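You operate a simulated robot arm through the tools that you are given. There is no shell and no other tool. Be economical: measure what you need, move in short steps, check, and stop when the job is done.

The job below is to be done with a simulated two-armed robot. You get a single attempt, and the scene is never put back.

## Task
Pick up the tall can from the relay end of the short bench with one hand, pass it to the other hand and put it in the inside of the wide green tray. Set down upright: tall can.

The check looks at the end state, three seconds after you hand in, the way a careful person would. Anything else that was tipped, shoved, dropped, spilled or broken makes it a failure.

## Robot
Two 7-joint arms with two-finger parallel grippers on one trunk, on a base that drives. Base frame: it is fixed to the floor where the robot stands at the start and does not move with it; the origin is under the middle of the robot, x ahead of it, y to its left, z up; the surface under the hand at the start is at about z = 720. Units: mm, degrees, N and s.
The left shoulder is at the start at [70, 163, 1145], the right one opposite. With the tool pointing down near the work surface each hand reaches from about 360 to 860 mm from the robot's upright axis, wherever it stands, measured 20 degrees to its own side. Places, roughly: inside of the wide green tray (18x18 cm) [280, -2820, 720]. Payload 3.43 kg a hand.
The TCP of each hand is the grasp point between the finger pads, 34 mm short of the fingertips. In the tool frame z runs along the fingers and y along their closing line. The gripper opens to 128 mm. The fingers are 24 mm wide and 12 mm thick; the gripper's body (48 by 130 mm) begins 96 mm behind the TCP.
Orientation is that of the tool frame in the base frame, as a unit quaternion [w, x, y, z]. With the fingers straight down and closing along the base's y, the tool's x points along the base's -x, its y along +y and its z along -z.

## Interface
- The arms move only by the tool step_arm. It takes "left_rows", "right_rows" or both (then of equal length, played together; a hand with none holds still); each is a list of rows, each a list of 7 numbers: the finger opening in mm, from 0 to 128, then the shift along the tool's x, y, z in units of 30 mm (1.0 is 30 mm), then the turn, a rotation vector about the tool's x, y, z in units of 4 degrees (1.0 is 4 degrees). In form: [[grip, x, y, z, rx, ry, rz], ...]. A call has 1 to 20 rows; each row shifts and turns the commanded pose from where the row before left it, along the tool's axes as they then stand. A call with a number of a shift or a turn outside -1 to 1 is refused whole. A row lasts 0.2 s, in which the tool goes at most 50 mm and 8.6 degrees; a call with a longer step from one row to the next is refused whole, and so is a gripper value outside its range. A pose out of reach is approached as far as the arm can. The call stops where the force on the tool passes 40 N (or 10 N more than at its start, if that is more) or the arm is blocked; 0.2 s more then pass. The fingers move at their own pace (about 153 mm/s each) and stop on an object; they squeeze with about 30 N. The grip force told is the motor's: it shows also when the fingers shut on nothing. Time passes only in rows, and 0.2 s behind the last, so rows that do not move let the fingers close. The reply holds the time, the measured pose of the TCP, the force on the tool along the base axes, the opening and the grip force, in the units named above and with some noise, with the torque about the TCP (base axes, N m) and any sound that the robot's microphone picked up.
- Cameras (640 x 400 px; columns grow to the right, rows downward): "scene" is now at [134.7, 13.3, 1365.5]; the picture's right is [0.06, -1.00, 0.00], its down [-0.61, -0.04, -0.79] and it looks along [0.79, 0.05, -0.61] (base axes); focal length 280 px, centre (320, 200). "left" rides on the left gripper at [76, 11, -160] in its tool frame; the picture's right is [-0.15, 0.99, 0.00], its down [-0.88, -0.13, -0.46] and it looks along [-0.45, -0.07, 0.89] (tool axes); focal length 234 px, centre (320, 200). "right" rides on the right gripper at [76, -11, -160] in its tool frame; the picture's right is [0.15, 0.99, 0.00], its down [-0.88, 0.13, -0.46] and it looks along [-0.45, 0.07, 0.89] (tool axes); focal length 234 px, centre (320, 200). There is no depth. A picture from a camera that has moved, and an enlarged one, comes with that camera's place and axes in the base frame and with its lens. The place of the scene camera against the robot may be out by one fixed shift of up to 12 mm in any direction.
- capture(camera): a new picture of that camera. No time passes.
- lift_body(by): slides the trunk up (or, below 0, down) by that many mm; the arms and the scene camera ride with it, the base frame stays. It gives what a move gives, with no picture.
- steer(legs): drives the robot by 1 to 6 legs, each [ahead, left, turn to the left] in mm, mm and degrees, along the robot's own axes; the way and the turn of a leg run together, so that a leg with both is an arc; at most 1500 mm and 180 degrees a leg. The arms and the cameras ride along, it lands a little off, and it stops where it bumps. It gives what a move gives.
- head_to(pan, tilt): turns the head with the scene camera to pan (to the left, within 86 degrees either way) and tilt (down, from -29 to 69), counted from straight ahead of the robot. It gives what a move gives.
- close_up(camera, box): a new picture of the part [left, top, right, bottom] of that camera's present view, enlarged. No time passes.
- sign_off(): hands the job in; it is judged then, once.

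Work in short steps. Places have to be worked out from the pictures, the camera data and where the tool is seen: move nearer, look again, correct. Check each grasp and each placing, and mend what went wrong. You have 120 turns and 108 pictures in all, those below and enlarged ones among them. Open the grippers and draw the arms clear of the work before you hand the job in, unless the task says otherwise; then end with one line.

The tools are called by a JSON object that holds its "name" and its "arguments". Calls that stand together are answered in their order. step_arm: Moves the arms, as the interface text tells. Its arguments: {"type":"object","properties":{"left_rows":{"type":"array"},"right_rows":{"type":"array"}},"required":[]} The other tools are called the same way: lift_body (by) slides the trunk up or down; steer (legs) drives the base; head_to (pan, tilt) turns the head that bears the scene camera; capture (camera) takes a picture; close_up (camera, box) takes an enlarged picture of a part of a camera's view; sign_off () hands the job in.

At the start:

```text
time_s: 0.0
left_ee_pos: [622.2, 364.9, 972.1]
left_tool_rot: [0.0, 0.001, 1.0, 0.0]
left_force: [-0.5, 0.2, 0.0]
left_ft_torque: [-0.02, 0.01, 0.0]
left_gripper_width: 127.8
left_gripper_force: 0.0
right_ee_pos: [556.4, -229.2, 1049.9]
right_tool_rot: [0.0, 0.0, 1.0, 0.0]
right_force: [0.0, -0.6, 0.5]
right_ft_torque: [-0.02, -0.02, -0.01]
right_gripper_width: 127.9
right_gripper_force: 0.2
trunk travel left (down, up): [-625.0, 315.0]
robot x, y, heading: [-3.6, 0.1, 0.1]
head pan, tilt: [3.5, 37.4]
```

scene: 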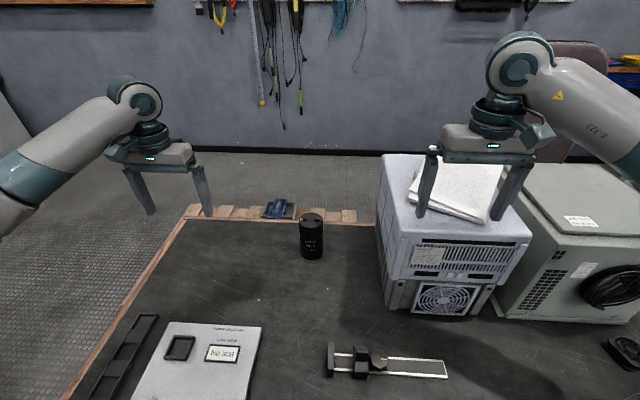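
right: 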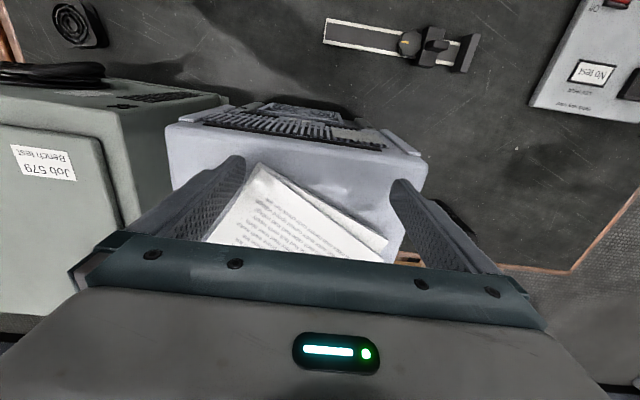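
left: 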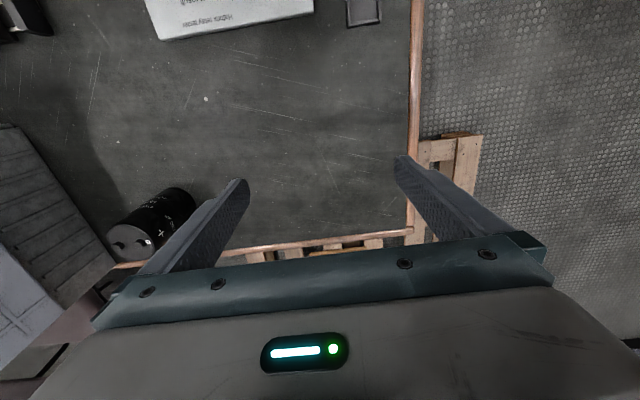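

The scene shows a black can near (700, 75) on a bench. I'll zoom in on it, then look around for the other benches and any similar objects.

{"name": "close_up", "arguments": {"camera": "scene", "box": [220, 180, 420, 305]}}

{"name": "head_to", "arguments": {"pan": -80, "tilt": 25}}

{"name": "capture", "arguments": {"camera": "scene"}}

```text
3.20 times, centred on (320, 242) of scene
camera zoom: at [134.7, 13.3, 1365.5], right [0.06, -1.0, 0.0], down [-0.61, -0.04, -0.79], along [0.79, 0.05, -0.61], focal length 895 px, centre (320, 64)
```

zoom: 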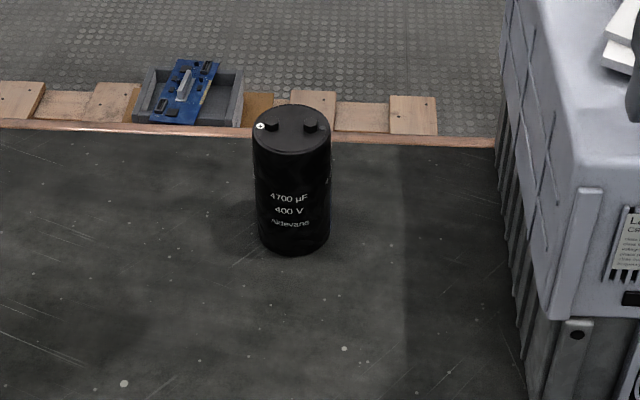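

```text
time_s: 1.6
left_ee_pos: [621.6, 364.7, 971.5]
left_tool_rot: [0.0, 0.0, 1.0, 0.0]
left_force: [-0.7, 0.3, -0.1]
left_ft_torque: [0.02, 0.01, 0.0]
left_gripper_width: 127.9
left_gripper_force: 0.1
right_ee_pos: [555.0, -228.7, 1050.6]
right_tool_rot: [0.0, -0.001, 1.0, 0.0]
right_force: [-0.1, 0.0, -0.9]
right_ft_torque: [0.0, 0.01, 0.04]
right_gripper_width: 127.9
right_gripper_force: 0.0
trunk travel left (down, up): [-625.0, 315.0]
robot x, y, heading: [1.5, -1.0, -0.1]
head pan, tilt: [-80.0, 25.0]
```

```text
103 pictures are left
camera scene: at [64.2, -82.7, 1385.0], right [-0.98, -0.17, 0.0], down [-0.07, 0.42, -0.91], along [0.16, -0.89, -0.42], focal length 280 px, centre (320, 200)
```

scene: 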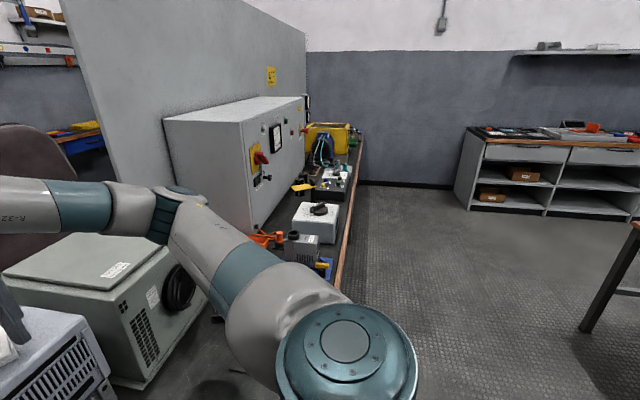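

{"name": "close_up", "arguments": {"camera": "scene", "box": [230, 100, 400, 300]}}

{"name": "head_to", "arguments": {"pan": 80, "tilt": 25}}

{"name": "capture", "arguments": {"camera": "scene"}}

{"name": "head_to", "arguments": {"pan": 0, "tilt": 60}}

{"name": "capture", "arguments": {"camera": "scene"}}

```text
2.00 times, centred on (315, 200) of scene
camera zoom: at [64.2, -82.7, 1385.0], right [-0.98, -0.17, 0.0], down [-0.07, 0.42, -0.91], along [0.16, -0.89, -0.42], focal length 560 px, centre (330, 200)
```

zoom: 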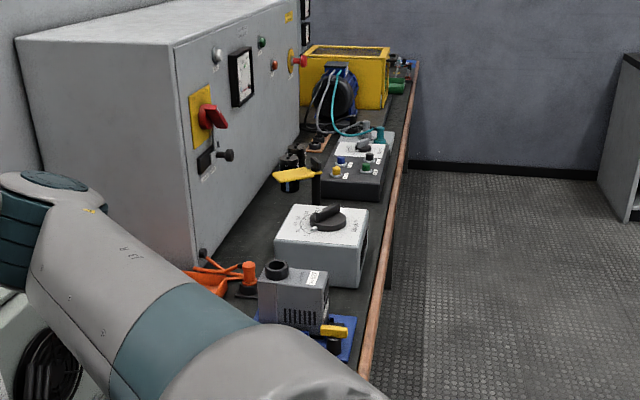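

```text
time_s: 4.0
left_ee_pos: [621.7, 365.1, 971.6]
left_tool_rot: [-0.001, 0.0, 1.0, 0.0]
left_force: [0.4, 0.1, 0.7]
left_ft_torque: [-0.01, 0.0, 0.0]
left_gripper_width: 128.0
left_gripper_force: 0.1
right_ee_pos: [555.1, -228.4, 1050.3]
right_tool_rot: [0.0, 0.0, 1.0, 0.0]
right_force: [0.0, 0.7, -0.1]
right_ft_torque: [-0.01, -0.01, -0.01]
right_gripper_width: 127.7
right_gripper_force: 0.0
trunk travel left (down, up): [-625.0, 315.0]
robot x, y, heading: [3.4, 4.8, -0.1]
head pan, tilt: [80.0, 25.0]
```

```text
101 pictures are left
camera scene: at [64.2, 98.8, 1385.0], right [0.98, -0.17, 0.0], down [-0.07, -0.42, -0.91], along [0.16, 0.89, -0.42], focal length 280 px, centre (320, 200)
```

scene: 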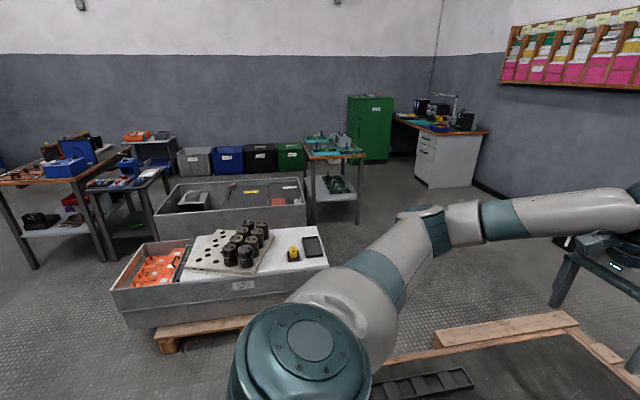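

```text
time_s: 5.6
left_ee_pos: [621.7, 366.1, 971.4]
left_tool_rot: [0.001, 0.0, 1.0, 0.001]
left_force: [-0.3, -0.9, 0.6]
left_ft_torque: [-0.05, 0.01, 0.03]
left_gripper_width: 128.1
left_gripper_force: 0.1
right_ee_pos: [555.5, -229.3, 1050.9]
right_tool_rot: [0.0, 0.0, 1.0, 0.001]
right_force: [0.6, 0.3, 0.1]
right_ft_torque: [-0.01, 0.02, 0.03]
right_gripper_width: 127.9
right_gripper_force: 0.1
trunk travel left (down, up): [-625.0, 315.0]
robot x, y, heading: [-4.6, 4.1, -0.2]
head pan, tilt: [0.0, 60.0]
```

```text
100 pictures are left
camera scene: at [114.8, 8.1, 1334.9], right [0.0, -1.0, 0.0], down [-0.87, 0.0, -0.5], along [0.5, 0.0, -0.87], focal length 280 px, centre (320, 200)
```

scene: 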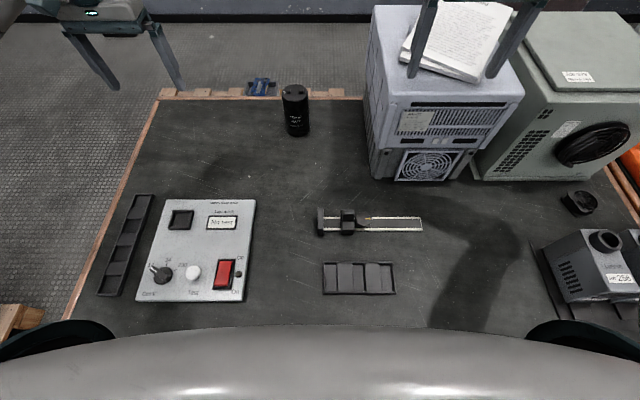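

The black capacitor can stands near (718, 75) and is about 70 wide and 125 high. I'll tilt the left hand to point forward and about 30° below horizontal, so it can take the can low from the side. That leaves the top free for the right hand.

{"name": "step_arm", "arguments": {"left_rows": [[128, 0, 0, 0, 0, -1, 0], [128, 0, 0, 0, 0, -1, 0], [128, 0, 0, 0, 0, -1, 0], [128, 0, 0, 0, 0, -1, 0], [128, 0, 0, 0, 0, -1, 0], [128, 0, 0, 0, 0, -1, 0], [128, 0, 0, 0, 0, -1, 0], [128, 0, 0, 0, 0, -1, 0], [128, 0, 0, 0, 0, -1, 0], [128, 0, 0, 0, 0, -1, 0], [128, 0, 0, 0, 0, -1, 0], [128, 0, 0, 0, 0, -1, 0], [128, 0, 0, 0, 0, -1, 0], [128, 0, 0, 0, 0, -1, 0], [128, 0, 0, 0, 0, -1, 0]]}}

{"name": "capture", "arguments": {"camera": "left"}}

```text
time_s: 8.8
left_ee_pos: [622.1, 365.0, 972.1]
left_tool_rot: [0.5, -0.001, 0.866, 0.0]
left_force: [-0.5, 0.8, -0.3]
left_ft_torque: [0.01, 0.0, 0.03]
left_gripper_width: 128.0
left_gripper_force: 0.1
right_ee_pos: [555.7, -229.8, 1051.1]
right_tool_rot: [0.0, 0.0, 1.0, 0.0]
right_force: [0.0, -0.2, -0.3]
right_ft_torque: [0.05, -0.01, 0.0]
right_gripper_width: 128.0
right_gripper_force: 0.0
trunk travel left (down, up): [-625.0, 315.0]
robot x, y, heading: [-1.2, 2.1, -0.1]
head pan, tilt: [0.0, 60.0]
```

```text
99 pictures are left
camera left: at [444.9, 375.9, 985.7], right [0.07, 0.99, 0.13], down [0.04, -0.13, 0.99], along [1.0, -0.07, -0.05], focal length 234 px, centre (320, 200)
```

left: 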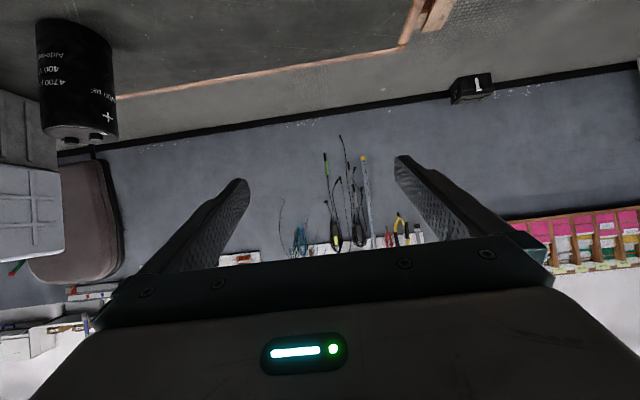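

The left hand view agrees, with the can at about (718, 67) and its top at about z 847. I'll move to a pre-grasp about 140 mm back along the approach and look again.

{"name": "step_arm", "arguments": {"left_rows": [[128, 0.362, -0.828, 0.106, 0, 0, 0], [128, 0.362, -0.828, 0.106, 0, 0, 0], [128, 0.362, -0.828, 0.106, 0, 0, 0], [128, 0.362, -0.828, 0.106, 0, 0, 0], [128, 0.362, -0.828, 0.106, 0, 0, 0], [128, 0.362, -0.828, 0.106, 0, 0, 0], [128, 0.362, -0.828, 0.106, 0, 0, 0], [128, 0.362, -0.828, 0.106, 0, 0, 0], [128, 0.362, -0.828, 0.106, 0, 0, 0], [128, 0.362, -0.828, 0.106, 0, 0, 0], [128, 0.362, -0.828, 0.106, 0, 0, 0], [128, 0.362, -0.828, 0.106, 0, 0, 0]]}}

{"name": "capture", "arguments": {"camera": "left"}}

{"name": "capture", "arguments": {"camera": "scene"}}

```text
time_s: 10.9
left_ee_pos: [627.0, 221.5, 903.8]
left_tool_rot: [0.539, 0.012, 0.836, 0.105]
left_force: [0.5, 0.1, 1.1]
left_ft_torque: [0.01, 0.03, 0.0]
left_gripper_width: 128.1
left_gripper_force: 0.1
right_ee_pos: [554.4, -233.7, 1050.7]
right_tool_rot: [0.002, 0.004, 1.0, 0.003]
right_force: [-0.1, -1.1, 1.0]
right_ft_torque: [-0.02, -0.07, 0.01]
right_gripper_width: 127.8
right_gripper_force: 0.0
trunk travel left (down, up): [-625.0, 315.0]
robot x, y, heading: [7.8, 7.0, -0.3]
head pan, tilt: [0.0, 60.0]
stopped in row 10 (left hand): the arm was blocked; the commanded pose is now the measured one
```

```text
98 pictures are left
camera left: at [449.0, 215.7, 901.9], right [-0.03, 0.95, 0.32], down [-0.03, -0.32, 0.95], along [1.0, 0.02, 0.04], focal length 234 px, centre (320, 200)
```

left: 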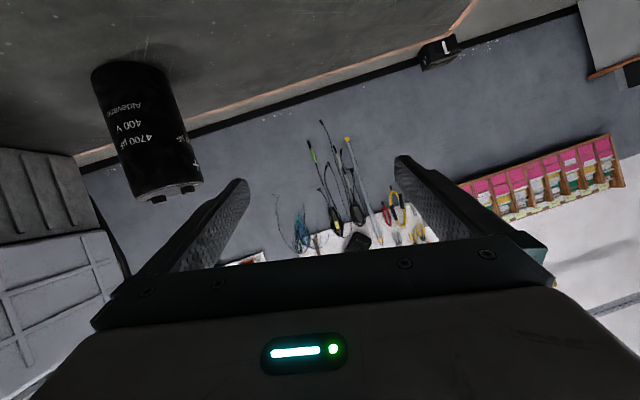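

```text
97 pictures are left
camera scene: at [112.9, 5.3, 1333.9], right [-0.01, -1.0, -0.01], down [-0.86, 0.01, -0.5], along [0.5, 0.0, -0.86], focal length 280 px, centre (320, 200)
```

scene: 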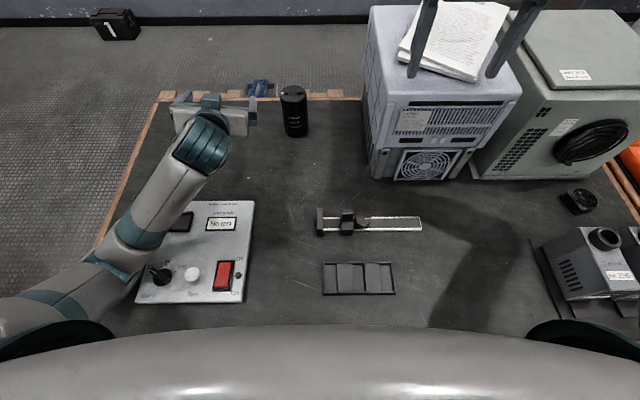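

The left arm was blocked with almost no tool force and the body twitched, so the elbow probably rests on the bench or the panel. I'll raise the trunk by 220 so the arm hangs straighter, then look.

{"name": "lift_body", "arguments": {"by": 220}}

{"name": "capture", "arguments": {"camera": "scene"}}

```text
time_s: 13.3
left_ee_pos: [627.0, 221.7, 1114.4]
left_tool_rot: [0.531, 0.013, 0.841, 0.1]
left_force: [0.8, 0.0, -0.2]
left_ft_torque: [0.01, 0.04, 0.03]
left_gripper_width: 128.0
left_gripper_force: 0.0
right_ee_pos: [558.8, -229.5, 1270.6]
right_tool_rot: [-0.001, 0.004, 1.0, 0.0]
right_force: [1.1, 0.2, 0.2]
right_ft_torque: [0.02, 0.02, 0.03]
right_gripper_width: 128.0
right_gripper_force: 0.1
trunk travel left (down, up): [-845.0, 95.0]
robot x, y, heading: [-1.0, 5.4, -0.5]
head pan, tilt: [0.0, 60.0]
```

```text
96 pictures are left
camera scene: at [118.8, 11.6, 1554.8], right [-0.01, -1.0, 0.0], down [-0.87, 0.0, -0.5], along [0.5, 0.0, -0.87], focal length 280 px, centre (320, 200)
```

scene: 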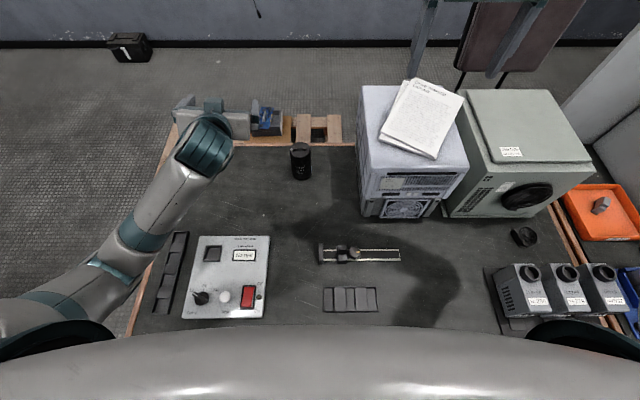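

Clear now. I'll restore the hand's orientation and go part of the way to the pre-grasp from the higher shoulder.

{"name": "step_arm", "arguments": {"left_rows": [[128, 0, 0, 0, 0.575, 0.28, -0.44], [128, 0, 0, 0, 0.575, 0.28, -0.44], [128, 0, 0, 0, 0.575, 0.28, -0.44], [128, 0, 0, 0, 0.575, 0.28, -0.44], [128, 0.71, -0.43, 0.29, 0, 0, 0], [128, 0.71, -0.43, 0.29, 0, 0, 0], [128, 0.71, -0.43, 0.29, 0, 0, 0], [128, 0.71, -0.43, 0.29, 0, 0, 0], [128, 0.71, -0.43, 0.29, 0, 0, 0], [128, 0.71, -0.43, 0.29, 0, 0, 0], [128, 0.71, -0.43, 0.29, 0, 0, 0], [128, 0.71, -0.43, 0.29, 0, 0, 0]]}}

{"name": "capture", "arguments": {"camera": "scene"}}

{"name": "capture", "arguments": {"camera": "left"}}

```text
time_s: 15.9
left_ee_pos: [602.5, 118.4, 933.2]
left_tool_rot: [0.501, 0.0, 0.866, 0.0]
left_force: [0.3, -0.4, -0.2]
left_ft_torque: [-0.01, 0.0, 0.02]
left_gripper_width: 128.4
left_gripper_force: 0.0
right_ee_pos: [558.4, -229.3, 1270.6]
right_tool_rot: [0.0, 0.004, 1.0, -0.001]
right_force: [-0.4, -0.4, 0.6]
right_ft_torque: [0.05, -0.02, 0.02]
right_gripper_width: 128.0
right_gripper_force: 0.1
trunk travel left (down, up): [-845.0, 95.0]
robot x, y, heading: [1.6, 4.9, -0.4]
head pan, tilt: [0.0, 60.0]
```

```text
95 pictures are left
camera scene: at [118.3, 10.8, 1555.0], right [-0.01, -1.0, 0.0], down [-0.87, 0.01, -0.5], along [0.5, 0.0, -0.87], focal length 280 px, centre (320, 200)
```

scene: 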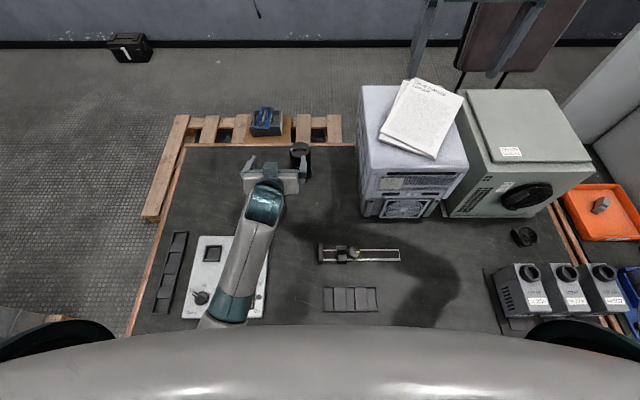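

```text
94 pictures are left
camera left: at [425.3, 128.4, 946.0], right [0.07, 0.99, 0.13], down [0.04, -0.13, 0.99], along [1.0, -0.07, -0.05], focal length 234 px, centre (320, 200)
```

left: 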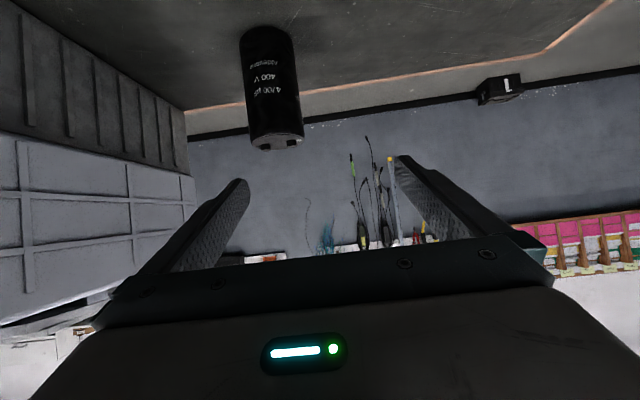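

The can's axis is at about (722, 62). I'll finish the pre-grasp move to about (609, 62, 833) and check the centring.

{"name": "step_arm", "arguments": {"left_rows": [[128, 0.69, -0.47, 0.47, 0, 0, 0], [128, 0.69, -0.47, 0.47, 0, 0, 0], [128, 0.69, -0.47, 0.47, 0, 0, 0], [128, 0.69, -0.47, 0.47, 0, 0, 0]]}}

{"name": "capture", "arguments": {"camera": "left"}}

{"name": "capture", "arguments": {"camera": "scene"}}

```text
time_s: 17.1
left_ee_pos: [607.6, 88.8, 819.2]
left_tool_rot: [0.498, 0.014, 0.867, 0.023]
left_force: [-0.3, -0.5, -0.7]
left_ft_torque: [0.02, -0.02, 0.0]
left_gripper_width: 128.0
left_gripper_force: 0.1
right_ee_pos: [559.2, -229.0, 1271.2]
right_tool_rot: [-0.001, 0.003, 1.0, 0.0]
right_force: [0.2, 1.1, -0.3]
right_ft_torque: [0.03, 0.0, 0.06]
right_gripper_width: 127.9
right_gripper_force: 0.0
trunk travel left (down, up): [-845.0, 95.0]
robot x, y, heading: [3.7, -0.4, -0.4]
head pan, tilt: [0.0, 60.0]
stopped in row 4 (left hand): the arm was blocked; the commanded pose is now the measured one
```

```text
93 pictures are left
camera left: at [430.5, 99.1, 834.7], right [0.08, 0.98, 0.18], down [0.05, -0.18, 0.98], along [1.0, -0.07, -0.06], focal length 234 px, centre (320, 200)
```

left: 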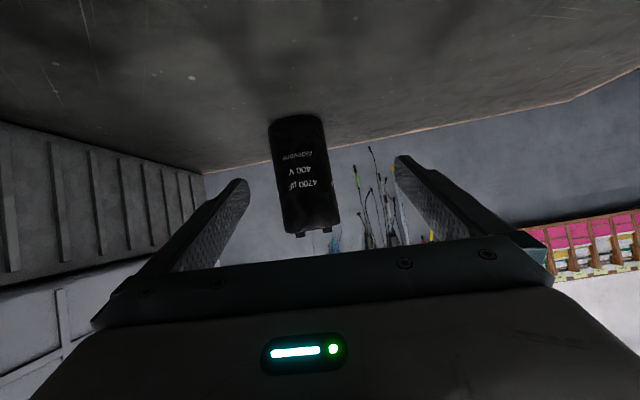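

```text
92 pictures are left
camera scene: at [118.5, 11.8, 1554.9], right [-0.01, -1.0, 0.0], down [-0.87, 0.0, -0.5], along [0.5, 0.0, -0.87], focal length 280 px, centre (320, 200)
```

scene: 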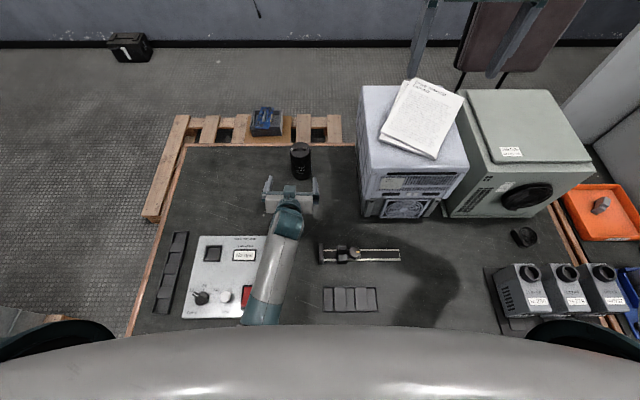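

Blocked again, most likely the sharply bent elbow against the torso. I'll raise the trunk the remaining 90 mm and back the base up 200 mm so the arm reaches out straighter.

{"name": "lift_body", "arguments": {"by": 90}}

{"name": "steer", "arguments": {"legs": [[-200, 0, 0]]}}

{"name": "capture", "arguments": {"camera": "scene"}}

```text
time_s: 18.3
left_ee_pos: [607.4, 87.9, 908.4]
left_tool_rot: [0.498, 0.015, 0.867, 0.021]
left_force: [0.2, 0.5, 0.1]
left_ft_torque: [-0.03, 0.02, -0.01]
left_gripper_width: 127.8
left_gripper_force: 0.1
right_ee_pos: [557.6, -228.8, 1359.6]
right_tool_rot: [-0.001, 0.004, 1.0, 0.0]
right_force: [-0.7, 0.0, 0.2]
right_ft_torque: [0.01, 0.02, 0.0]
right_gripper_width: 127.9
right_gripper_force: 0.0
trunk travel left (down, up): [-935.0, 5.0]
robot x, y, heading: [5.6, 4.6, -0.2]
head pan, tilt: [0.0, 60.0]
```

```text
time_s: 19.9
left_ee_pos: [411.9, 87.1, 907.8]
left_tool_rot: [0.497, 0.016, 0.867, 0.022]
left_force: [0.1, 0.2, -0.3]
left_ft_torque: [0.01, 0.0, 0.0]
left_gripper_width: 128.1
left_gripper_force: 0.1
right_ee_pos: [363.4, -228.4, 1357.8]
right_tool_rot: [-0.001, 0.003, 1.0, 0.0]
right_force: [0.5, -0.4, 0.0]
right_ft_torque: [0.0, 0.02, 0.01]
right_gripper_width: 128.1
right_gripper_force: 0.0
trunk travel left (down, up): [-935.0, 5.0]
robot x, y, heading: [-191.6, 5.6, -0.4]
head pan, tilt: [0.0, 60.0]
```

```text
91 pictures are left
camera scene: at [-75.1, 12.4, 1644.5], right [-0.01, -1.0, 0.0], down [-0.87, 0.01, -0.5], along [0.5, 0.0, -0.87], focal length 280 px, centre (320, 200)
```

scene: 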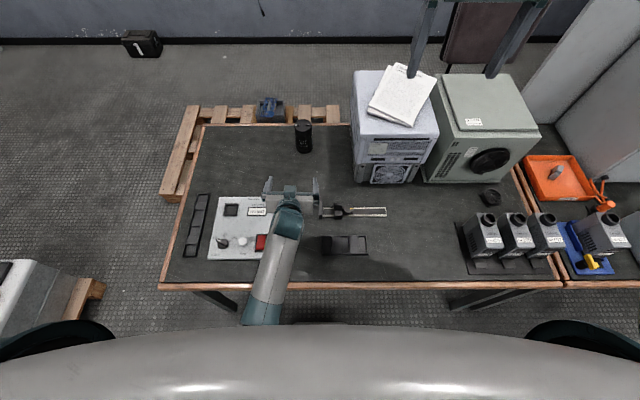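

The bench now lies at x 138 to 840 with room to spare. I'll extend the left hand to the pre-grasp, correcting the small orientation drift.

{"name": "step_arm", "arguments": {"left_rows": [[128, 0, 0, 0, 0.32, -0.08, -0.72], [128, -0.14, -0.104, 0.867, 0, 0, 0], [128, -0.14, -0.104, 0.867, 0, 0, 0], [128, -0.14, -0.104, 0.867, 0, 0, 0], [128, -0.14, -0.104, 0.867, 0, 0, 0], [128, -0.14, -0.104, 0.867, 0, 0, 0], [128, -0.14, -0.104, 0.867, 0, 0, 0], [128, -0.14, -0.104, 0.867, 0, 0, 0], [128, -0.14, -0.104, 0.867, 0, 0, 0]]}}

{"name": "capture", "arguments": {"camera": "left"}}

{"name": "capture", "arguments": {"camera": "scene"}}

```text
time_s: 21.5
left_ee_pos: [541.2, 183.7, 825.0]
left_tool_rot: [0.49, 0.018, 0.869, 0.07]
left_force: [0.5, 0.4, -0.2]
left_ft_torque: [0.01, 0.01, -0.02]
left_gripper_width: 128.0
left_gripper_force: 0.0
right_ee_pos: [361.9, -228.8, 1360.0]
right_tool_rot: [0.0, 0.003, 1.0, 0.0]
right_force: [-1.0, -0.6, -0.8]
right_ft_torque: [-0.01, -0.01, 0.03]
right_gripper_width: 128.2
right_gripper_force: 0.1
trunk travel left (down, up): [-935.0, 5.0]
robot x, y, heading: [-194.5, 5.4, -0.4]
head pan, tilt: [0.0, 60.0]
stopped in row 7 (left hand): the arm was blocked; the commanded pose is now the measured one
```

```text
90 pictures are left
camera left: at [364.0, 185.2, 842.9], right [0.04, 0.96, 0.26], down [0.07, -0.26, 0.96], along [1.0, -0.02, -0.08], focal length 234 px, centre (320, 200)
```

left: 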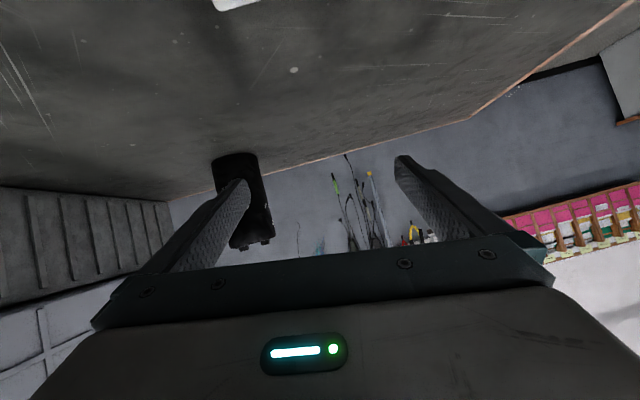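

```text
89 pictures are left
camera scene: at [-77.4, 13.1, 1644.8], right [-0.01, -1.0, 0.0], down [-0.87, 0.01, -0.5], along [0.5, 0.0, -0.87], focal length 280 px, centre (320, 200)
```

scene: 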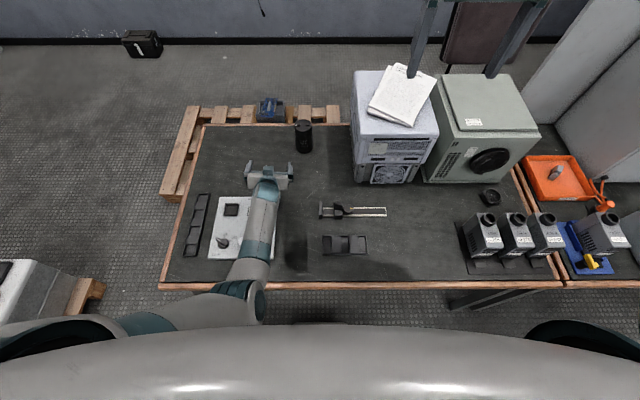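

The left arm seems to run into a joint limit when it points forward close to the midline. I'll raise the hand, then shift the base right and a little ahead so the can lies in front of the left shoulder, and bring the trunk down.

{"name": "step_arm", "arguments": {"left_rows": [[128, -0.87, 0, -0.5, 0, 0, 0], [128, -0.87, 0, -0.5, 0, 0, 0], [128, -0.87, 0, -0.5, 0, 0, 0], [128, -0.87, 0, -0.5, 0, 0, 0], [128, -0.87, 0, -0.5, 0, 0, 0], [128, -0.87, 0, -0.5, 0, 0, 0], [128, 0, 0, 0, 0.7, 0, -0.9], [128, 0, 0, 0, 0.5, 0, -0.9]]}}

{"name": "steer", "arguments": {"legs": [[0, -300, 0]]}}

{"name": "capture", "arguments": {"camera": "scene"}}

```text
time_s: 23.3
left_ee_pos: [540.2, 178.7, 992.6]
left_tool_rot: [0.487, -0.011, 0.873, 0.02]
left_force: [0.6, -0.7, 0.5]
left_ft_torque: [-0.03, 0.01, 0.02]
left_gripper_width: 128.1
left_gripper_force: 0.0
right_ee_pos: [361.0, -226.7, 1361.2]
right_tool_rot: [0.0, 0.004, 1.0, -0.001]
right_force: [0.7, 0.0, 0.1]
right_ft_torque: [-0.02, 0.03, 0.04]
right_gripper_width: 128.1
right_gripper_force: 0.1
trunk travel left (down, up): [-935.0, 5.0]
robot x, y, heading: [-192.9, 6.1, -0.5]
head pan, tilt: [0.0, 60.0]
```

```text
time_s: 25.0
left_ee_pos: [538.4, -48.8, 995.2]
left_tool_rot: [0.49, -0.015, 0.871, 0.029]
left_force: [-4.1, 19.6, -1.1]
left_ft_torque: [-0.05, -0.04, -0.37]
left_gripper_width: 117.4
left_gripper_force: 0.1
right_ee_pos: [359.5, -468.2, 1359.6]
right_tool_rot: [-0.001, 0.004, 1.0, 0.001]
right_force: [0.4, -2.0, 0.2]
right_ft_torque: [0.13, -0.02, 0.01]
right_gripper_width: 128.0
right_gripper_force: 0.0
trunk travel left (down, up): [-935.0, 5.0]
robot x, y, heading: [-196.3, -231.8, -0.5]
head pan, tilt: [0.0, 60.0]
stopped in leg 1: the force on the tool passed its limit at 55 N (the readings are from after the stop); the commanded pose is now the measured one
```

```text
88 pictures are left
camera scene: at [-81.1, -227.6, 1644.9], right [-0.01, -1.0, 0.0], down [-0.87, 0.01, -0.5], along [0.5, 0.0, -0.87], focal length 280 px, centre (320, 200)
```

scene: 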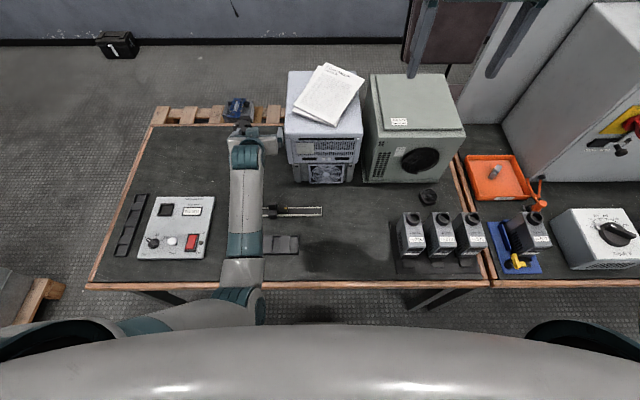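

My mistake: the left hand touched the computer case during the sidestep. I'll back off to the left at once and check whether the case shifted.

{"name": "steer", "arguments": {"legs": [[0, 60, 0]]}}

{"name": "capture", "arguments": {"camera": "scene"}}

```text
time_s: 26.0
left_ee_pos: [541.6, 1.8, 996.5]
left_tool_rot: [0.489, -0.012, 0.872, 0.027]
left_force: [-0.9, -0.1, 0.1]
left_ft_torque: [0.05, -0.01, 0.07]
left_gripper_width: 128.1
left_gripper_force: 0.0
right_ee_pos: [358.2, -414.2, 1358.9]
right_tool_rot: [-0.001, 0.006, 1.0, 0.002]
right_force: [-0.2, -1.7, -0.5]
right_ft_torque: [0.07, 0.01, 0.03]
right_gripper_width: 127.8
right_gripper_force: 0.0
trunk travel left (down, up): [-935.0, 5.0]
robot x, y, heading: [-193.9, -174.6, -0.7]
head pan, tilt: [0.0, 60.0]
```

```text
87 pictures are left
camera scene: at [-79.8, -174.4, 1644.8], right [-0.01, -1.0, -0.01], down [-0.87, 0.01, -0.5], along [0.5, 0.0, -0.87], focal length 280 px, centre (320, 200)
```

scene: 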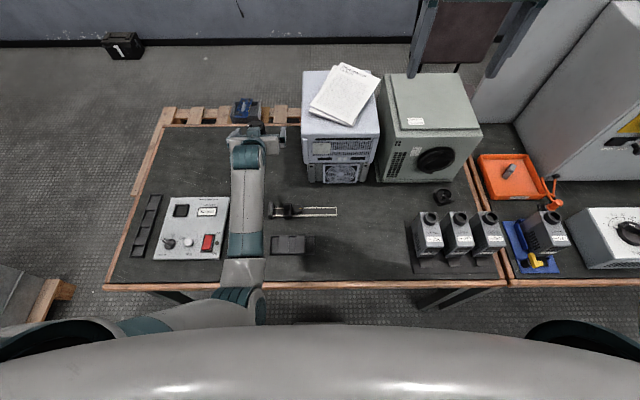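

The case looks unmoved relative to the green box and the bench edge, within about a pixel. Next I'll centre the left hand on y = 62, straighten it, and lower the trunk with the can ahead of the shoulder.

{"name": "step_arm", "arguments": {"left_rows": [[128, 0, 0.67, 0, 0.85, -0.36, -0.09], [128, 0, 0.67, 0, 0, 0, 0], [128, 0, 0.67, 0, 0, 0, 0]]}}

{"name": "lift_body", "arguments": {"by": -130}}

{"name": "capture", "arguments": {"camera": "left"}}

{"name": "capture", "arguments": {"camera": "scene"}}

```text
time_s: 26.8
left_ee_pos: [539.0, 67.4, 995.9]
left_tool_rot: [0.502, -0.001, 0.865, -0.004]
left_force: [0.2, 0.5, 0.5]
left_ft_torque: [-0.02, -0.02, 0.0]
left_gripper_width: 128.0
left_gripper_force: 0.1
right_ee_pos: [358.3, -406.3, 1359.6]
right_tool_rot: [-0.001, 0.005, 1.0, -0.002]
right_force: [-0.3, 0.2, -0.5]
right_ft_torque: [-0.07, 0.01, 0.0]
right_gripper_width: 128.1
right_gripper_force: 0.0
trunk travel left (down, up): [-935.0, 5.0]
robot x, y, heading: [-197.4, -170.8, -0.7]
head pan, tilt: [0.0, 60.0]
```

```text
time_s: 28.4
left_ee_pos: [539.6, 67.0, 865.7]
left_tool_rot: [0.501, -0.002, 0.865, -0.002]
left_force: [0.1, 0.5, -0.3]
left_ft_torque: [0.02, 0.0, -0.01]
left_gripper_width: 127.7
left_gripper_force: 0.2
right_ee_pos: [359.0, -406.9, 1231.9]
right_tool_rot: [-0.001, 0.005, 1.0, 0.0]
right_force: [-0.3, -0.6, 0.5]
right_ft_torque: [-0.03, 0.01, 0.0]
right_gripper_width: 127.8
right_gripper_force: 0.0
trunk travel left (down, up): [-805.0, 135.0]
robot x, y, heading: [-194.6, -176.1, -0.5]
head pan, tilt: [0.0, 60.0]
```

```text
86 pictures are left
camera left: at [362.0, 77.5, 878.9], right [0.07, 0.99, 0.12], down [0.04, -0.12, 0.99], along [1.0, -0.07, -0.05], focal length 234 px, centre (320, 200)
```

left: 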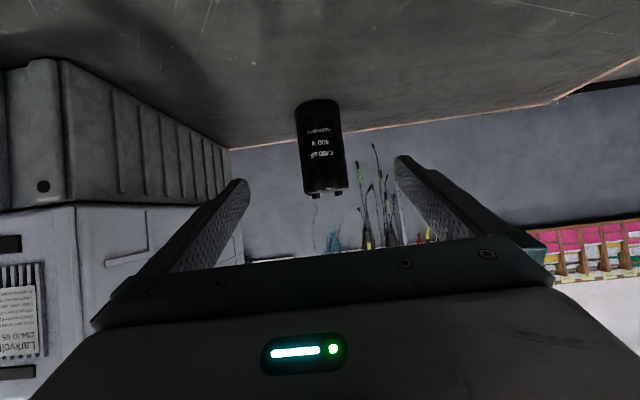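

```text
85 pictures are left
camera scene: at [-80.2, -166.3, 1515.0], right [-0.01, -1.0, 0.0], down [-0.87, 0.01, -0.5], along [0.5, 0.0, -0.87], focal length 280 px, centre (320, 200)
```

scene: 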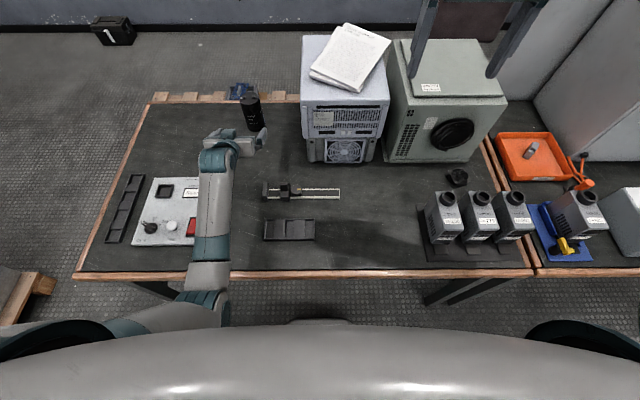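

Orientation held, and the can is centred at y about 62 and x about 724. The approach line fits, so I'll advance 120 mm and check.

{"name": "step_arm", "arguments": {"left_rows": [[128, -0.06, -0.04, 1, 0, 0, 0], [128, -0.06, -0.04, 1, 0, 0, 0], [128, -0.06, -0.04, 1, 0, 0, 0], [128, -0.06, -0.04, 1, 0, 0, 0]]}}

{"name": "capture", "arguments": {"camera": "left"}}

```text
time_s: 29.4
left_ee_pos: [648.4, 61.4, 812.3]
left_tool_rot: [0.501, -0.001, 0.865, -0.002]
left_force: [0.1, 1.2, -0.2]
left_ft_torque: [-0.03, -0.02, 0.0]
left_gripper_width: 128.2
left_gripper_force: 0.1
right_ee_pos: [361.1, -407.8, 1230.7]
right_tool_rot: [-0.001, 0.005, 1.0, 0.0]
right_force: [0.0, 0.1, -0.7]
right_ft_torque: [0.01, 0.01, 0.01]
right_gripper_width: 127.8
right_gripper_force: 0.0
trunk travel left (down, up): [-805.0, 135.0]
robot x, y, heading: [-193.6, -176.5, -0.5]
head pan, tilt: [0.0, 60.0]
```

```text
84 pictures are left
camera left: at [470.2, 72.3, 825.2], right [0.07, 0.99, 0.12], down [0.04, -0.12, 0.99], along [1.0, -0.07, -0.05], focal length 234 px, centre (320, 200)
```

left: 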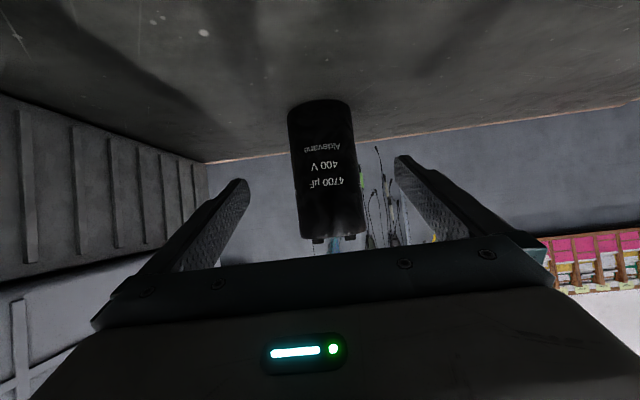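

Well centred. I'll advance the last 88 mm.

{"name": "step_arm", "arguments": {"left_rows": [[128, 0, 0, 0.97, 0, 0, 0], [128, 0, 0, 0.97, 0, 0, 0], [128, 0, 0, 0.97, 0, 0, 0]]}}

{"name": "capture", "arguments": {"camera": "left"}}

{"name": "close_up", "arguments": {"camera": "scene", "box": [180, 60, 340, 160]}}

```text
time_s: 30.2
left_ee_pos: [716.6, 60.6, 772.6]
left_tool_rot: [0.5, -0.001, 0.866, -0.003]
left_force: [0.5, 0.1, -0.7]
left_ft_torque: [-0.03, -0.06, 0.04]
left_gripper_width: 128.1
left_gripper_force: 0.3
left hand out of reach, approached as far as the arm can: row 3
right_ee_pos: [359.6, -408.6, 1230.4]
right_tool_rot: [-0.001, 0.005, 1.0, 0.001]
right_force: [-0.5, -0.7, -0.5]
right_ft_torque: [0.02, 0.02, 0.04]
right_gripper_width: 128.0
right_gripper_force: 0.0
trunk travel left (down, up): [-805.0, 135.0]
robot x, y, heading: [-192.5, -174.5, -0.4]
head pan, tilt: [0.0, 60.0]
```

```text
83 pictures are left
camera left: at [538.2, 71.9, 785.3], right [0.07, 0.99, 0.12], down [0.04, -0.12, 0.99], along [1.0, -0.07, -0.05], focal length 234 px, centre (320, 200)
```

left: 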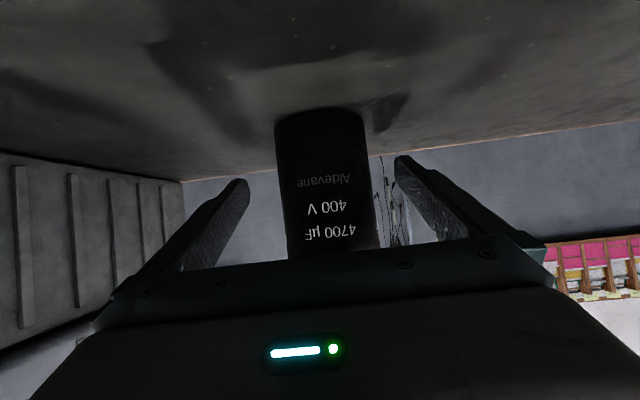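

```text
4.00 times, centred on (260, 110) of scene
camera zoom: at [-79.5, -167.1, 1514.5], right [-0.01, -1.0, 0.0], down [-0.87, 0.01, -0.5], along [0.5, 0.0, -0.87], focal length 1119 px, centre (560, 560)
```

zoom: 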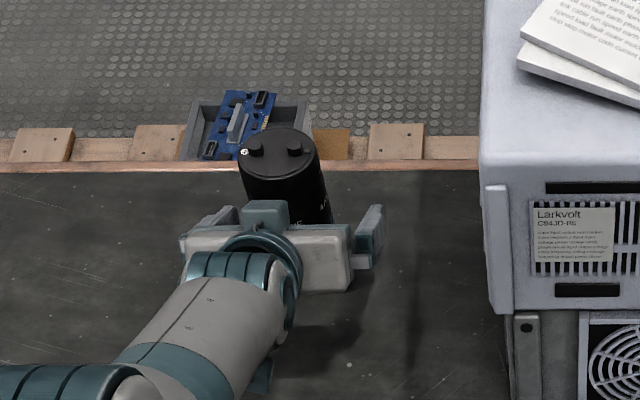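

The hand is within 8 mm of the planned point and the can sits about 5 mm toward +y. I'll nudge that way and close.

{"name": "step_arm", "arguments": {"left_rows": [[128, 0, 0.14, 0, 0, 0, 0], [90, 0, 0, 0, 0, 0, 0], [70, 0, 0, 0, 0, 0, 0], [50, 0, 0, 0, 0, 0, 0], [50, 0, 0, 0, 0, 0, 0], [50, 0, 0, 0, 0, 0, 0]]}}

{"name": "capture", "arguments": {"camera": "left"}}

```text
time_s: 31.6
left_ee_pos: [714.9, 66.4, 773.6]
left_tool_rot: [0.502, 0.0, 0.865, -0.003]
left_force: [0.7, -0.8, 0.6]
left_ft_torque: [0.22, 0.01, -0.05]
left_gripper_width: 68.6
left_gripper_force: 29.9
right_ee_pos: [358.7, -408.5, 1229.9]
right_tool_rot: [-0.001, 0.004, 1.0, 0.001]
right_force: [-0.2, 0.5, -0.4]
right_ft_torque: [0.0, 0.02, -0.01]
right_gripper_width: 128.1
right_gripper_force: 0.1
trunk travel left (down, up): [-805.0, 135.0]
robot x, y, heading: [-194.5, -173.0, -0.5]
head pan, tilt: [0.0, 60.0]
```

```text
81 pictures are left
camera left: at [538.4, 76.6, 786.5], right [0.07, 0.99, 0.12], down [0.04, -0.12, 0.99], along [1.0, -0.07, -0.05], focal length 234 px, centre (320, 200)
```

left: 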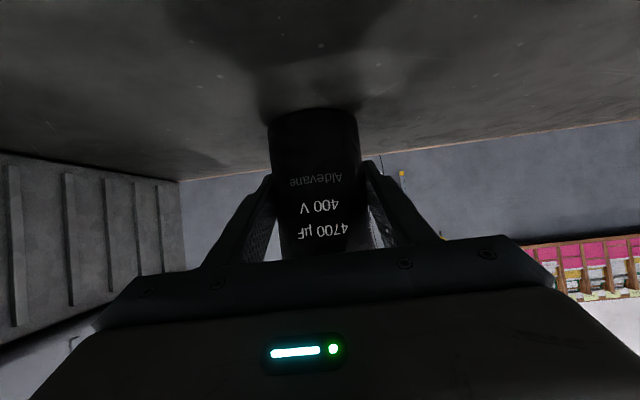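

Gripped at 68.6 mm with 30 N. I'll lift it straight up with the trunk.

{"name": "lift_body", "arguments": {"by": 130}}

{"name": "capture", "arguments": {"camera": "left"}}

{"name": "capture", "arguments": {"camera": "scene"}}

```text
time_s: 33.2
left_ee_pos: [715.1, 65.8, 902.7]
left_tool_rot: [0.5, 0.0, 0.866, -0.003]
left_force: [0.0, -0.2, 0.0]
left_ft_torque: [-0.04, 0.02, 0.03]
left_gripper_width: 50.2
left_gripper_force: 0.0
right_ee_pos: [359.9, -407.9, 1360.0]
right_tool_rot: [0.0, 0.005, 1.0, 0.0]
right_force: [-0.8, 0.0, -0.3]
right_ft_torque: [0.03, 0.0, -0.02]
right_gripper_width: 128.0
right_gripper_force: 0.0
trunk travel left (down, up): [-935.0, 5.0]
robot x, y, heading: [-195.2, -174.0, -0.6]
head pan, tilt: [0.0, 60.0]
```

```text
80 pictures are left
camera left: at [538.3, 76.8, 916.3], right [0.07, 0.99, 0.12], down [0.04, -0.12, 0.99], along [1.0, -0.07, -0.05], focal length 234 px, centre (320, 200)
```

left: 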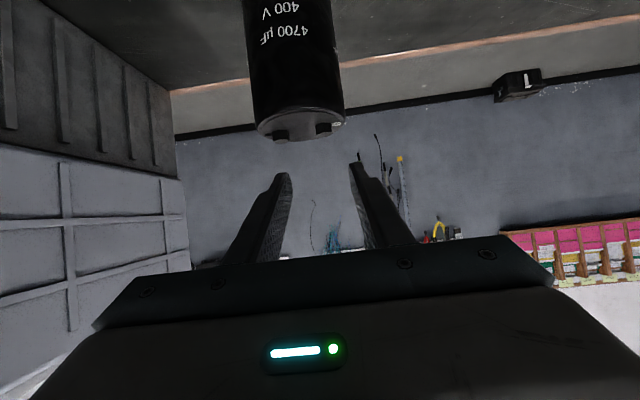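

```text
79 pictures are left
camera scene: at [-79.8, -166.4, 1644.8], right [-0.01, -1.0, 0.0], down [-0.87, 0.01, -0.5], along [0.5, 0.0, -0.87], focal length 280 px, centre (320, 200)
```

scene: 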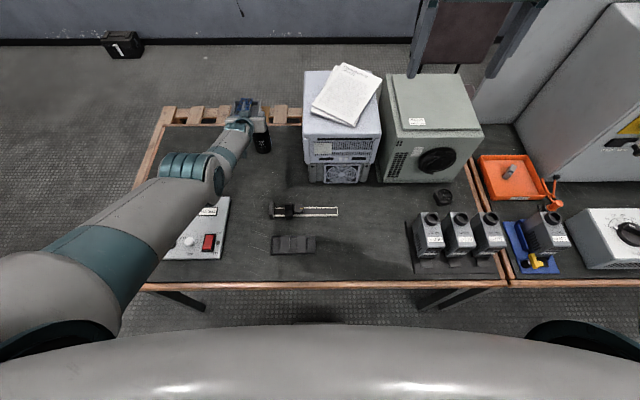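

The grip slipped: the can stayed standing on the bench at about y 55 while the hand rose. I'll open up, drive 50 mm nearer so the arm isn't at full reach, and recentre over the can before lowering again.

{"name": "step_arm", "arguments": {"left_rows": [[128, 0, 0, 0, 0, 0, 0], [128, 0, 0, 0, 0, 0, 0], [128, 0.24, -0.1, -0.42, 0, 0, 0], [128, 0.24, -0.1, -0.42, 0, 0, 0], [128, 0.24, -0.1, -0.42, 0, 0, 0]]}}

{"name": "steer", "arguments": {"legs": [[50, 0, 0]]}}

{"name": "capture", "arguments": {"camera": "left"}}

{"name": "close_up", "arguments": {"camera": "scene", "box": [180, 60, 340, 160]}}

```text
time_s: 34.4
left_ee_pos: [670.9, 57.4, 902.8]
left_tool_rot: [0.501, -0.002, 0.865, -0.002]
left_force: [0.7, -0.3, 0.7]
left_ft_torque: [0.05, 0.03, -0.01]
left_gripper_width: 127.8
left_gripper_force: 0.1
right_ee_pos: [358.6, -407.9, 1360.2]
right_tool_rot: [-0.001, 0.005, 1.0, -0.001]
right_force: [0.0, 0.2, -0.1]
right_ft_torque: [-0.02, -0.01, -0.01]
right_gripper_width: 128.3
right_gripper_force: 0.1
trunk travel left (down, up): [-935.0, 5.0]
robot x, y, heading: [-193.2, -171.8, -0.4]
head pan, tilt: [0.0, 60.0]
```

```text
time_s: 35.3
left_ee_pos: [715.8, 54.2, 910.2]
left_tool_rot: [0.503, 0.0, 0.864, -0.004]
left_force: [-0.8, 0.1, 0.9]
left_ft_torque: [0.0, 0.01, 0.0]
left_gripper_width: 128.3
left_gripper_force: 0.0
right_ee_pos: [399.0, -407.7, 1365.1]
right_tool_rot: [0.003, 0.005, 1.0, 0.0]
right_force: [-1.0, 0.4, 0.1]
right_ft_torque: [0.02, -0.13, -0.01]
right_gripper_width: 128.0
right_gripper_force: 0.0
trunk travel left (down, up): [-935.0, 5.0]
robot x, y, heading: [-145.5, -172.6, -0.3]
head pan, tilt: [0.0, 60.0]
```

```text
78 pictures are left
camera left: at [538.1, 66.9, 921.6], right [0.07, 0.99, 0.12], down [0.04, -0.12, 0.99], along [1.0, -0.07, -0.04], focal length 234 px, centre (320, 200)
```

left: 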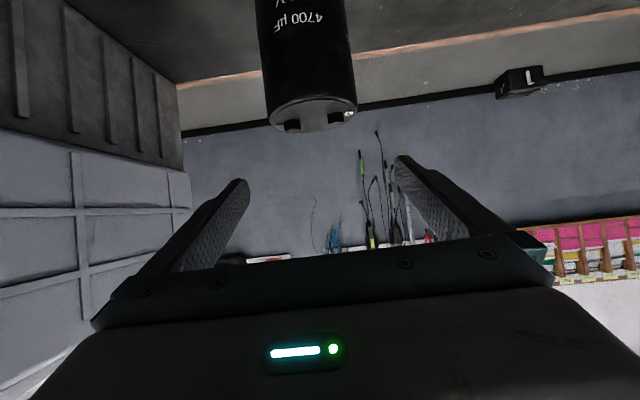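

```text
4.00 times, centred on (260, 110) of scene
camera zoom: at [-41.4, -166.4, 1645.9], right [-0.01, -1.0, 0.0], down [-0.86, 0.01, -0.51], along [0.51, 0.0, -0.86], focal length 1119 px, centre (560, 560)
```

zoom: 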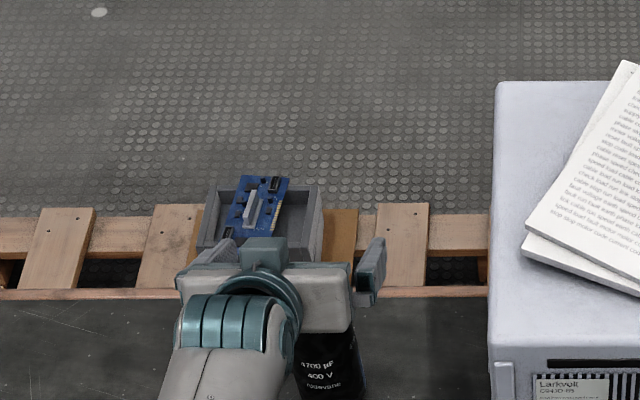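

The hand is lined up with the can in y (54) and x (about 718). I'll lower the trunk 140 so the open fingers straddle it, then check.

{"name": "lift_body", "arguments": {"by": -140}}

{"name": "capture", "arguments": {"camera": "left"}}

{"name": "close_up", "arguments": {"camera": "scene", "box": [180, 60, 340, 160]}}

```text
time_s: 37.0
left_ee_pos: [720.7, 56.1, 763.1]
left_tool_rot: [0.502, -0.001, 0.865, -0.002]
left_force: [-0.2, 0.0, 0.2]
left_ft_torque: [0.01, -0.01, 0.01]
left_gripper_width: 127.9
left_gripper_force: 0.0
right_ee_pos: [407.5, -408.4, 1221.3]
right_tool_rot: [0.0, 0.005, 1.0, 0.001]
right_force: [0.6, 0.5, -0.1]
right_ft_torque: [0.03, -0.03, -0.01]
right_gripper_width: 127.9
right_gripper_force: 0.0
trunk travel left (down, up): [-795.0, 145.0]
robot x, y, heading: [-145.6, -172.0, -0.5]
head pan, tilt: [0.0, 60.0]
```

```text
76 pictures are left
camera left: at [543.4, 66.7, 777.0], right [0.07, 0.99, 0.12], down [0.04, -0.12, 0.99], along [1.0, -0.07, -0.05], focal length 234 px, centre (320, 200)
```

left: 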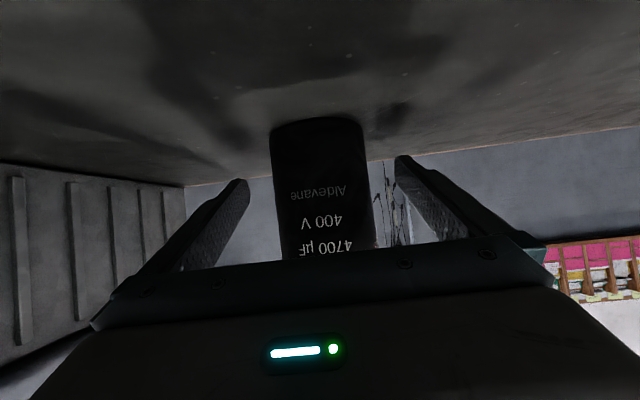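

```text
4.00 times, centred on (260, 110) of scene
camera zoom: at [-31.4, -166.7, 1505.0], right [-0.01, -1.0, 0.0], down [-0.87, 0.01, -0.5], along [0.5, 0.0, -0.87], focal length 1119 px, centre (560, 560)
```

zoom: 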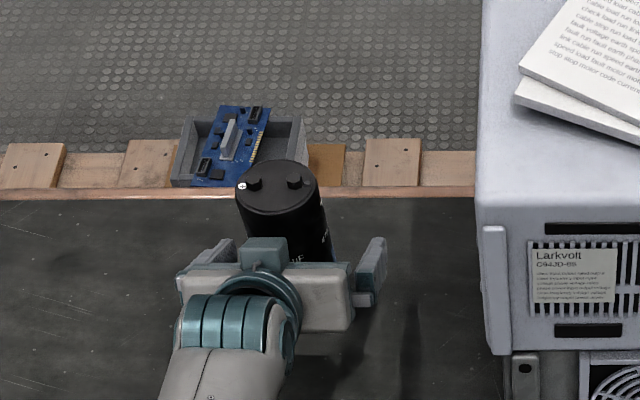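

Centred. I'll make a small adjustment (8 mm forward and up, 3 mm to +y), then close fully commanded.

{"name": "step_arm", "arguments": {"left_rows": [[128, -0.36, 0.1, 0.1, 0, 0, 0], [60, 0, 0, 0, 0, 0, 0], [0, 0, 0, 0, 0, 0, 0], [0, 0, 0, 0, 0, 0, 0], [0, 0, 0, 0, 0, 0, 0], [0, 0, 0, 0, 0, 0, 0]]}}

{"name": "step_arm", "arguments": {"left_rows": [[0, -0.087, 0, -0.05, 0, 0, 0], [0, -0.087, 0, -0.05, 0, 0, 0], [0, -0.173, 0, -0.1, 0, 0, 0], [0, -0.173, 0, -0.1, 0, 0, 0]]}}

{"name": "capture", "arguments": {"camera": "left"}}

```text
time_s: 38.4
left_ee_pos: [728.9, 58.4, 771.3]
left_tool_rot: [0.501, -0.001, 0.866, -0.003]
left_force: [0.5, -2.4, 0.8]
left_ft_torque: [0.09, -0.03, -0.02]
left_gripper_width: 68.8
left_gripper_force: 29.4
right_ee_pos: [408.0, -409.7, 1221.1]
right_tool_rot: [0.001, 0.005, 1.0, 0.0]
right_force: [-0.3, -0.3, -0.4]
right_ft_torque: [0.0, 0.0, -0.01]
right_gripper_width: 128.1
right_gripper_force: 0.1
trunk travel left (down, up): [-795.0, 145.0]
robot x, y, heading: [-144.1, -171.5, -0.7]
head pan, tilt: [0.0, 60.0]
```

```text
time_s: 39.4
left_ee_pos: [728.6, 59.4, 786.9]
left_tool_rot: [0.5, 0.0, 0.866, -0.003]
left_force: [0.4, -0.5, -6.6]
left_ft_torque: [0.05, -0.07, 0.0]
left_gripper_width: 68.6
left_gripper_force: 30.1
right_ee_pos: [409.3, -409.0, 1220.5]
right_tool_rot: [-0.001, 0.005, 1.0, 0.0]
right_force: [-0.3, -0.3, -0.6]
right_ft_torque: [0.02, 0.01, 0.02]
right_gripper_width: 127.8
right_gripper_force: 0.0
trunk travel left (down, up): [-795.0, 145.0]
robot x, y, heading: [-142.7, -174.2, -0.4]
head pan, tilt: [0.0, 60.0]
```

```text
74 pictures are left
camera left: at [551.8, 70.1, 801.0], right [0.07, 0.99, 0.12], down [0.05, -0.12, 0.99], along [1.0, -0.07, -0.05], focal length 234 px, centre (320, 200)
```

left: 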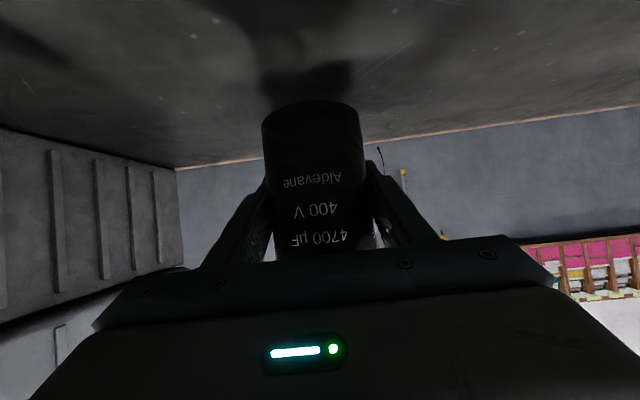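

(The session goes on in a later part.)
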